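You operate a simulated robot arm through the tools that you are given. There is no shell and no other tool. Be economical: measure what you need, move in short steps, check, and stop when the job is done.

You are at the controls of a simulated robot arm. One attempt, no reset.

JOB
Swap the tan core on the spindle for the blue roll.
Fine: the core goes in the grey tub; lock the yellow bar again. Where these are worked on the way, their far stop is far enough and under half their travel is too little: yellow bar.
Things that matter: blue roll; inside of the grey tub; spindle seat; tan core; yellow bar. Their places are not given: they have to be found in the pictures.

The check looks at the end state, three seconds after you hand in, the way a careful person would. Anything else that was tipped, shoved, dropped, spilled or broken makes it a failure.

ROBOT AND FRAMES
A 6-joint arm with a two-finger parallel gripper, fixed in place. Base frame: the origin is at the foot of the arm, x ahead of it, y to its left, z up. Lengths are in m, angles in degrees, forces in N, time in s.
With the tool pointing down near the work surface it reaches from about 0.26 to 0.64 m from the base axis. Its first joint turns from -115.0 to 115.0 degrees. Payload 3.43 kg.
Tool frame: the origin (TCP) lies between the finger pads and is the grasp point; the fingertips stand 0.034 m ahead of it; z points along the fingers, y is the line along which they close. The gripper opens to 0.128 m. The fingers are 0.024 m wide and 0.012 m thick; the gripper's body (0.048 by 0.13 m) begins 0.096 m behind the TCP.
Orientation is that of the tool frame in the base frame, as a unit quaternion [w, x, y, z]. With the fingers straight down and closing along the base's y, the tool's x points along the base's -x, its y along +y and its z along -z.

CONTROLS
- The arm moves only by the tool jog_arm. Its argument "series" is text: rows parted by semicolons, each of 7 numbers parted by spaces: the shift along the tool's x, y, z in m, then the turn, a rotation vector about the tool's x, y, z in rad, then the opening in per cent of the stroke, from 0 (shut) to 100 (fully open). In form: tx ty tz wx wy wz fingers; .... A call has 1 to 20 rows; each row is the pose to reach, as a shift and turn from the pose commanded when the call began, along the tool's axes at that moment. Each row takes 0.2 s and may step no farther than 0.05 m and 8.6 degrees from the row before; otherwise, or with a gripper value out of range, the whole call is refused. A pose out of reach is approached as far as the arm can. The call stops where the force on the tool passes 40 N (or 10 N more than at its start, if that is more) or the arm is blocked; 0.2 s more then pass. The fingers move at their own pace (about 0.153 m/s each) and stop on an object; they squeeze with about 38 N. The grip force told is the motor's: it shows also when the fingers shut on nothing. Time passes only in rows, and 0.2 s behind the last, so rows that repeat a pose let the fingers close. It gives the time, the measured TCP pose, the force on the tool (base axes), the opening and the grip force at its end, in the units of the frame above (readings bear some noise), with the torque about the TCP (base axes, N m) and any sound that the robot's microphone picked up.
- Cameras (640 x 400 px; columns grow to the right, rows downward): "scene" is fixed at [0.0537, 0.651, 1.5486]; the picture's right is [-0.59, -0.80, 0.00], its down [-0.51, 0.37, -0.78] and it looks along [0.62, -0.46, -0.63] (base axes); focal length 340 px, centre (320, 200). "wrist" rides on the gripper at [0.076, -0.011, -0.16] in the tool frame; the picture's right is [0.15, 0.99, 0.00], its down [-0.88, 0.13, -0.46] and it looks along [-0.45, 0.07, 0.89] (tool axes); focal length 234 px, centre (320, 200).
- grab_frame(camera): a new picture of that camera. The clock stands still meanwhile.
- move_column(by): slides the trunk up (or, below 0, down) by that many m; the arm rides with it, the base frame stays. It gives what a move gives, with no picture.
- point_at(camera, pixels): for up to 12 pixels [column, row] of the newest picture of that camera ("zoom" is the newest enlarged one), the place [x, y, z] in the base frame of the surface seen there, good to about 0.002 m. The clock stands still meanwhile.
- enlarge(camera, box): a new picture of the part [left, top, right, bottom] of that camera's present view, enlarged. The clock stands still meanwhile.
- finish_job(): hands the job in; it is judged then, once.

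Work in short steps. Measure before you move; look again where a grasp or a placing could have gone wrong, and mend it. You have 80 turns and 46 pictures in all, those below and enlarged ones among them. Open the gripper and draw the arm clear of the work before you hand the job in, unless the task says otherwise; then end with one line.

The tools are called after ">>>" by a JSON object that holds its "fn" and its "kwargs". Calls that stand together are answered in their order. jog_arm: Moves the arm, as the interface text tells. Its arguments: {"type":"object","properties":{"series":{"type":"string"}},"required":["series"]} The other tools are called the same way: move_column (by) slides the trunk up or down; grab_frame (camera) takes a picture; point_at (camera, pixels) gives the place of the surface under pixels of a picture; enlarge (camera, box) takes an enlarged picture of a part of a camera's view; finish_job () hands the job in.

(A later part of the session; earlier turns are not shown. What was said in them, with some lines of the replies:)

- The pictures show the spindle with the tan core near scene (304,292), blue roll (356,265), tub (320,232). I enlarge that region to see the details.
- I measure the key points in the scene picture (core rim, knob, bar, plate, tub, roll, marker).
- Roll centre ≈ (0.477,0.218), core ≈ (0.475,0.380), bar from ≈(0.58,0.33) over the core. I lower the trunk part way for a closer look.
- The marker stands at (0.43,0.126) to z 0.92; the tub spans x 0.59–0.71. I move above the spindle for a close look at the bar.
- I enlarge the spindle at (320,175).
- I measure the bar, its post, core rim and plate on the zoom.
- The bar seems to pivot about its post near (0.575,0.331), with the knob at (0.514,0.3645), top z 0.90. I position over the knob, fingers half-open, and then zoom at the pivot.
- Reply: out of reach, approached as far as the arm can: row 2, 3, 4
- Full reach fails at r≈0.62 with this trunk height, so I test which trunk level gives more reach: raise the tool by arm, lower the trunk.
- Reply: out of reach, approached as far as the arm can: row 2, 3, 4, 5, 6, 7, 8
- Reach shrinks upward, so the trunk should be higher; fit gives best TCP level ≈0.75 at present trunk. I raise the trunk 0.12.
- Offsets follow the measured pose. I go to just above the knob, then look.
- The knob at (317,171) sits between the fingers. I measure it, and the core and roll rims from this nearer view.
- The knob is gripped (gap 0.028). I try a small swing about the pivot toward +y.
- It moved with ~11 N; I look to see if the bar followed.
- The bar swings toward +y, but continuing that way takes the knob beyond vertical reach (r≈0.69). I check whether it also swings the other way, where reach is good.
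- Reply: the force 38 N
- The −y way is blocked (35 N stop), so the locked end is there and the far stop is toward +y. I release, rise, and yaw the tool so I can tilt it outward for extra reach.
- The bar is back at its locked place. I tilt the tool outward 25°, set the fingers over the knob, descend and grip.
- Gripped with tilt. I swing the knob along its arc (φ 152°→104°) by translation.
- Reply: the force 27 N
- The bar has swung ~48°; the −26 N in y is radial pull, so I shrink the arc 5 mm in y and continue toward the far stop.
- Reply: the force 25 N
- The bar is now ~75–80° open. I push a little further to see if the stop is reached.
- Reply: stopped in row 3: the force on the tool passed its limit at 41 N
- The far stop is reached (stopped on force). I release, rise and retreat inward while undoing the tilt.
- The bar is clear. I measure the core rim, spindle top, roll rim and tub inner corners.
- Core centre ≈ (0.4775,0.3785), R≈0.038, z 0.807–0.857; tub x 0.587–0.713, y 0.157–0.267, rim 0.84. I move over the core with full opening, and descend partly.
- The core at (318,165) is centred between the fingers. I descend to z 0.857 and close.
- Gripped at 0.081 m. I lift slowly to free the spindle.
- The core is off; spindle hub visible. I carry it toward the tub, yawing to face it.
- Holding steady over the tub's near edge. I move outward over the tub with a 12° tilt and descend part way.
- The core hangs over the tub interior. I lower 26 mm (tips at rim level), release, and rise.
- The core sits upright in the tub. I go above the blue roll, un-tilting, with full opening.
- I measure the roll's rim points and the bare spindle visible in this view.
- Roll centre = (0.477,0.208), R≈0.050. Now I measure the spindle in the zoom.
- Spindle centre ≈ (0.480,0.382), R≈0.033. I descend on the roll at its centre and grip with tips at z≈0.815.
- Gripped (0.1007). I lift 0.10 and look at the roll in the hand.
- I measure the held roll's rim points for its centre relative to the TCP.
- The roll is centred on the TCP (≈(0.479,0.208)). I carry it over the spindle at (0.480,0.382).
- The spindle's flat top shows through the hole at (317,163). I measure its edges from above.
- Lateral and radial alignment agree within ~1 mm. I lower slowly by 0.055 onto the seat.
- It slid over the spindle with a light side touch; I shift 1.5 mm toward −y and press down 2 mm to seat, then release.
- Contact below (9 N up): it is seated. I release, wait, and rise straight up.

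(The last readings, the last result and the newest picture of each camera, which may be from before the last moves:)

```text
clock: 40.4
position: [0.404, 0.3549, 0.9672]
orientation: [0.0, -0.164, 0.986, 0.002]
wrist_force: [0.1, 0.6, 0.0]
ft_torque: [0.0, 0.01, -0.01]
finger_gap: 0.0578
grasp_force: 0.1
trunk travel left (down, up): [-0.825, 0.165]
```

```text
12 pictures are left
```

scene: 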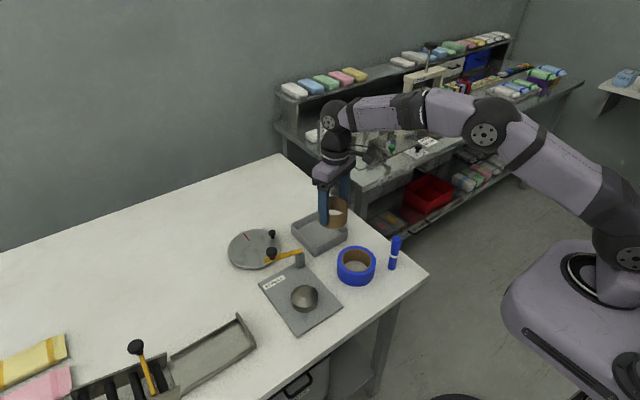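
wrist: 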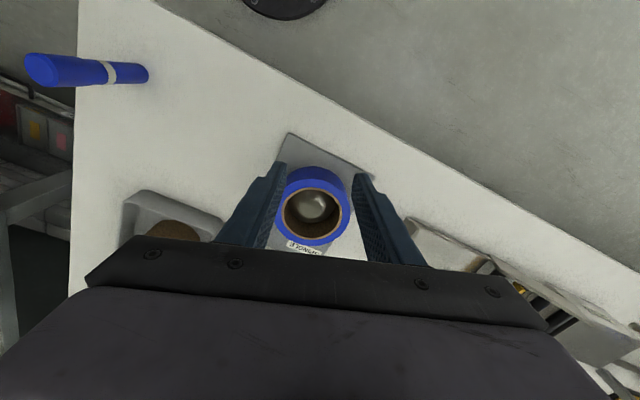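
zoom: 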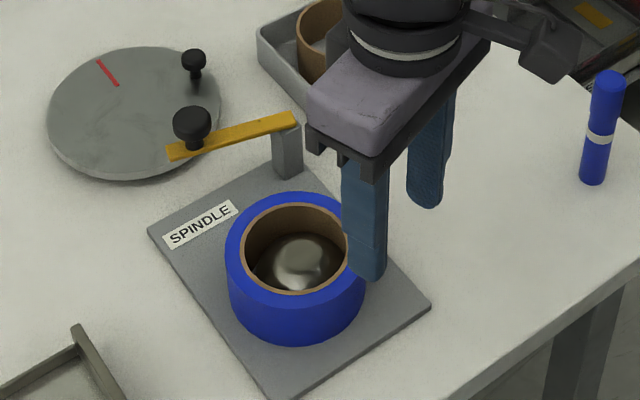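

The roll sits on the spindle. Now back toward the bar: yaw and move to the earlier approach point, and measure the knob.

>>> {"fn": "jog_arm", "kwargs": {"series": "-0.03 -0.02 -0.019 0 0 -0.1 45; -0.06 -0.04 -0.019 0 0 -0.2 45; -0.0903 -0.0653 -0.019 0 0 -0.305 45; -0.0903 -0.0653 -0.019 0 0 -0.305 45"}}

>>> {"fn": "point_at", "kwargs": {"camera": "zoom", "pixels": [[192, 115], [177, 122], [208, 120], [192, 147], [170, 153], [250, 130], [290, 122], [298, 198], [300, 298], [237, 250], [232, 235]]}}

```text
clock: 41.4
position: [0.5092, 0.3194, 0.9845]
orientation: [0.0, -0.312, 0.95, 0.002]
wrist_force: [-0.6, 0.0, 0.2]
ft_torque: [-0.02, -0.01, -0.02]
finger_gap: 0.0575
grasp_force: 0.1
trunk travel left (down, up): [-0.825, 0.165]
```

```text
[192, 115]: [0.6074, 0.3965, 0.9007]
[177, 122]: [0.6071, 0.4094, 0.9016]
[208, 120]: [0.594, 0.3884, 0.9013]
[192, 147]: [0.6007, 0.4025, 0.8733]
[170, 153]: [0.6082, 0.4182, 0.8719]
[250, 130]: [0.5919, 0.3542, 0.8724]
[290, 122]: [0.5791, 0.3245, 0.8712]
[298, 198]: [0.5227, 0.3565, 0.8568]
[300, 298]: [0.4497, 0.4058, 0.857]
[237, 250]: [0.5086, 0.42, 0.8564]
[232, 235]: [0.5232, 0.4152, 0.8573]
```

Roll top is level at 0.857 (seated). Knob is at (0.602,0.398), refined pivot (0.580,0.328). I tilt, move out over the knob, descend and grip.

>>> {"fn": "jog_arm", "kwargs": {"series": "0 0.002 0 0 -0.14 0 45; -0.03 0.004 0 0 -0.28 0 45; -0.065 0.006 0 0 -0.42 0 45; -0.1102 0.0085 0 0 -0.44 0 45; -0.1102 0.0085 0.035 0 -0.44 0 45; -0.1102 0.0085 0.0705 0 -0.44 0 45; -0.1102 0.0085 0.0705 0 -0.44 0 45; -0.1102 0.0085 0.0705 0 -0.44 0 0; -0.1102 0.0085 0.0705 0 -0.44 0 0; -0.1102 0.0085 0.0705 0 -0.44 0 0"}}

>>> {"fn": "enlarge", "kwargs": {"camera": "scene", "box": [250, 215, 350, 315]}}

```text
clock: 43.5
position: [0.5963, 0.3918, 0.9144]
orientation: [0.208, -0.304, 0.927, 0.07]
wrist_force: [-1.6, 1.3, 0.2]
ft_torque: [0.08, -0.08, 0.27]
finger_gap: 0.0281
grasp_force: 44.6
trunk travel left (down, up): [-0.825, 0.165]
```

```text
4.00 times, centred on (300, 265) of scene
```

zoom: 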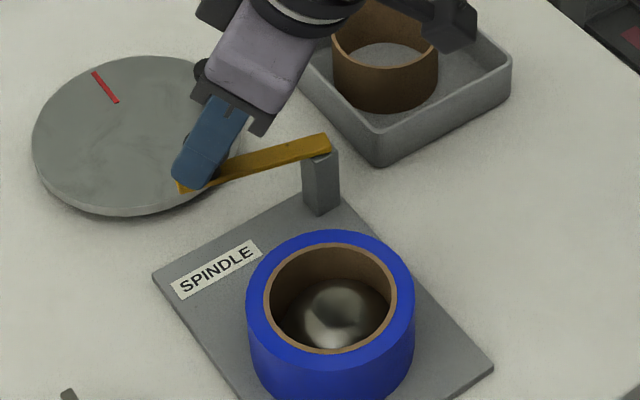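

Gripped again. I swing it back along the refined arc to φ≈128° first.

>>> {"fn": "jog_arm", "kwargs": {"series": "0.0058 0.0076 -0.0027 0 0 0 0; 0.0128 0.0144 -0.006 0 0 0 0; 0.0205 0.0201 -0.0096 0 0 0 0; 0.0288 0.0246 -0.0135 0 0 0 0; 0.0376 0.0277 -0.0177 0 0 0 0; 0.0468 0.0293 -0.022 0 0 0 0; 0.056 0.0297 -0.0264 0 0 0 0"}}

```text
clock: 45.1
position: [0.5273, 0.3788, 0.9151]
orientation: [0.207, -0.303, 0.928, 0.071]
wrist_force: [15.8, -10.2, -1.9]
ft_torque: [-0.19, -0.7, 0.26]
finger_gap: 0.029
grasp_force: 45.1
trunk travel left (down, up): [-0.825, 0.165]
```

Radial load is modest; I continue to the locked stop with a slightly smaller arc.

>>> {"fn": "jog_arm", "kwargs": {"series": "0.0088 -0.003 -0.0041 0 0 0 0; 0.0178 -0.0055 -0.0084 0 0 0 0; 0.0237 -0.008 -0.0112 0 0 0 0; 0.0279 -0.0105 -0.0131 0 0 0 0; 0.0308 -0.0125 -0.0145 0 0 0 0; 0.0308 -0.0125 -0.0145 0 0 0 0"}}

>>> {"fn": "enlarge", "kwargs": {"camera": "scene", "box": [250, 215, 350, 315]}}

```text
clock: 46.5
position: [0.5058, 0.3541, 0.9139]
orientation: [0.207, -0.304, 0.927, 0.07]
wrist_force: [-4.1, 15.9, -9.0]
ft_torque: [0.56, -0.2, 0.83]
finger_gap: 0.0285
grasp_force: 45.3
trunk travel left (down, up): [-0.825, 0.165]
```

```text
4.00 times, centred on (300, 265) of scene
```

zoom: 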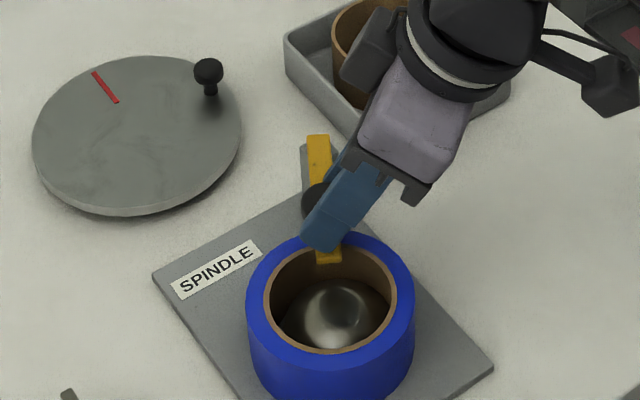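

The TCP is back at the locked position with the stop resisting. I push slightly more, release, rise and withdraw inward.

>>> {"fn": "jog_arm", "kwargs": {"series": "0.001 -0.002 0 0 0 0 0; 0.001 -0.003 0 0 0 0 0; 0 0 0 0 0 0 45; 0 0 0 0 0 0 45; -0.0128 0 -0.0272 0 0 0 45; -0.0256 0 -0.0543 0 0 0 45; -0.034 0 -0.0724 0 0.1 0 45; 0.0112 0 -0.0938 0 0.24 0 45; 0.05 0 -0.112 0 0.38 0 45; 0.09 -0.03 -0.13 0 0.44 0 45; 0.12 -0.06 -0.145 0 0.44 0 45; 0.12 -0.06 -0.145 0 0.44 0 45"}}

>>> {"fn": "enlarge", "kwargs": {"camera": "scene", "box": [250, 205, 410, 335]}}

>>> {"fn": "grab_frame", "kwargs": {"camera": "wrist"}}

```text
refused: row 10 steps farther than a row can; nothing moved
```

```text
3.08 times, centred on (330, 270) of scene
```

zoom: 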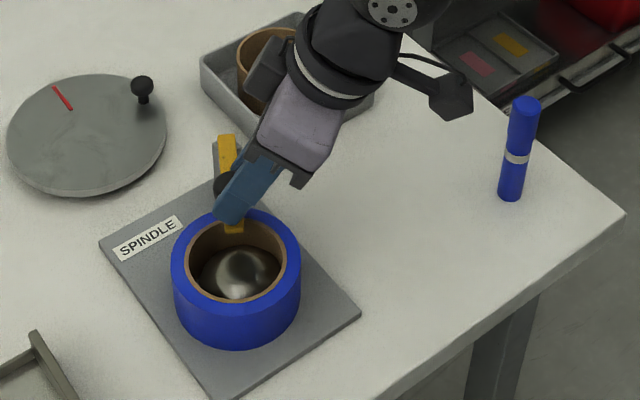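

```text
8 pictures are left
```

wrist: 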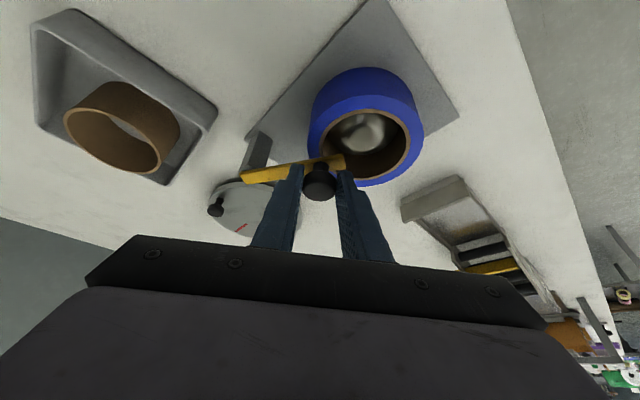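

The last step was too long, so nothing moved; same plan with smaller rows.

>>> {"fn": "jog_arm", "kwargs": {"series": "0.001 -0.002 0 0 0 0 0; 0.001 -0.003 0 0 0 0 0; 0 0 0 0 0 0 45; 0 0 0 0 0 0 45; -0.0128 0 -0.0272 0 0 0 45; -0.0256 0 -0.0543 0 0 0 45; -0.034 0 -0.0724 0 0.1 0 45; 0.003 0 -0.09 0 0.24 0 45; 0.04 0 -0.107 0 0.38 0 45; 0.075 -0.01 -0.123 0 0.44 0 45; 0.105 -0.03 -0.137 0 0.44 0 45; 0.105 -0.03 -0.137 0 0.44 0 45"}}

>>> {"fn": "enlarge", "kwargs": {"camera": "scene", "box": [250, 205, 410, 335]}}

>>> {"fn": "grab_frame", "kwargs": {"camera": "wrist"}}

```text
clock: 49.1
position: [0.3986, 0.2373, 0.9927]
orientation: [-0.001, -0.311, 0.95, 0.002]
wrist_force: [0.4, 0.4, -0.2]
ft_torque: [0.01, -0.01, 0.0]
finger_gap: 0.0575
grasp_force: 0.0
trunk travel left (down, up): [-0.825, 0.165]
```

```text
3.08 times, centred on (330, 270) of scene
```

zoom: 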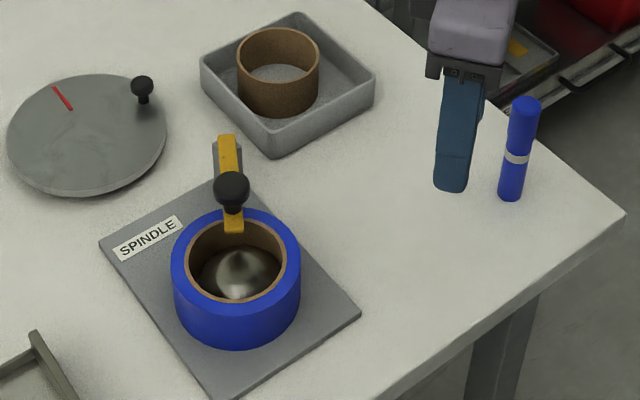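

```text
6 pictures are left
```

wrist: 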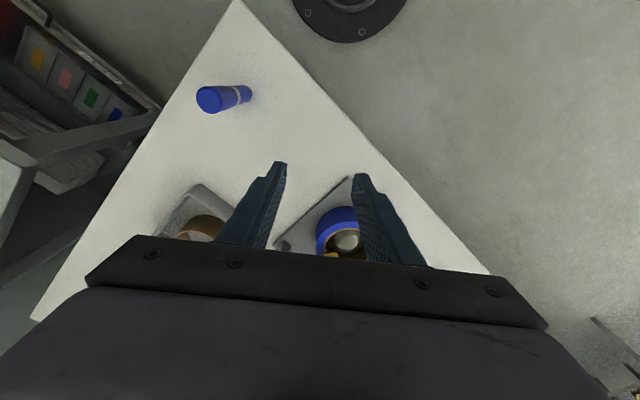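

All is in place; I check the bar's coordinates against the original locked ones, and raise the arm a bit.

>>> {"fn": "point_at", "kwargs": {"camera": "zoom", "pixels": [[231, 183], [233, 226], [227, 142], [182, 250], [290, 250], [236, 303], [215, 216]]}}

>>> {"fn": "jog_arm", "kwargs": {"series": "0 0 -0.04 0 0 0 45; 0 0 -0.08 0 0 0 45; 0 0 -0.12 0 0 0 45"}}

```text
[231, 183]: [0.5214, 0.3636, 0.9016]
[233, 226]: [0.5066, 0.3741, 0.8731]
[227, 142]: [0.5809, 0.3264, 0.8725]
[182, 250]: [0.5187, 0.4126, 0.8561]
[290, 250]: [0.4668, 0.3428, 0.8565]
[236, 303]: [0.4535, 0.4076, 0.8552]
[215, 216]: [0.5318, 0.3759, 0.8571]
```

```text
clock: 50.0
position: [0.3998, 0.2336, 1.1163]
orientation: [0.0, -0.312, 0.95, 0.002]
wrist_force: [-0.5, 0.1, 0.2]
ft_torque: [-0.02, -0.01, 0.0]
finger_gap: 0.0577
grasp_force: 0.1
trunk travel left (down, up): [-0.825, 0.165]
```

The knob and the tip of the bar are at the same pixels as at the start ((301,266) and (302,280)), so the bar is locked. The roll is seated level, the core is in the tub, and the arm is clear with the gripper open. I hand in.

>>> {"fn": "finish_job", "kwargs": {}}

```text
The job is handed in.
```

The tan core is in the grey tub, the blue roll is seated on the spindle, and the yellow bar is locked again. The job is handed in.
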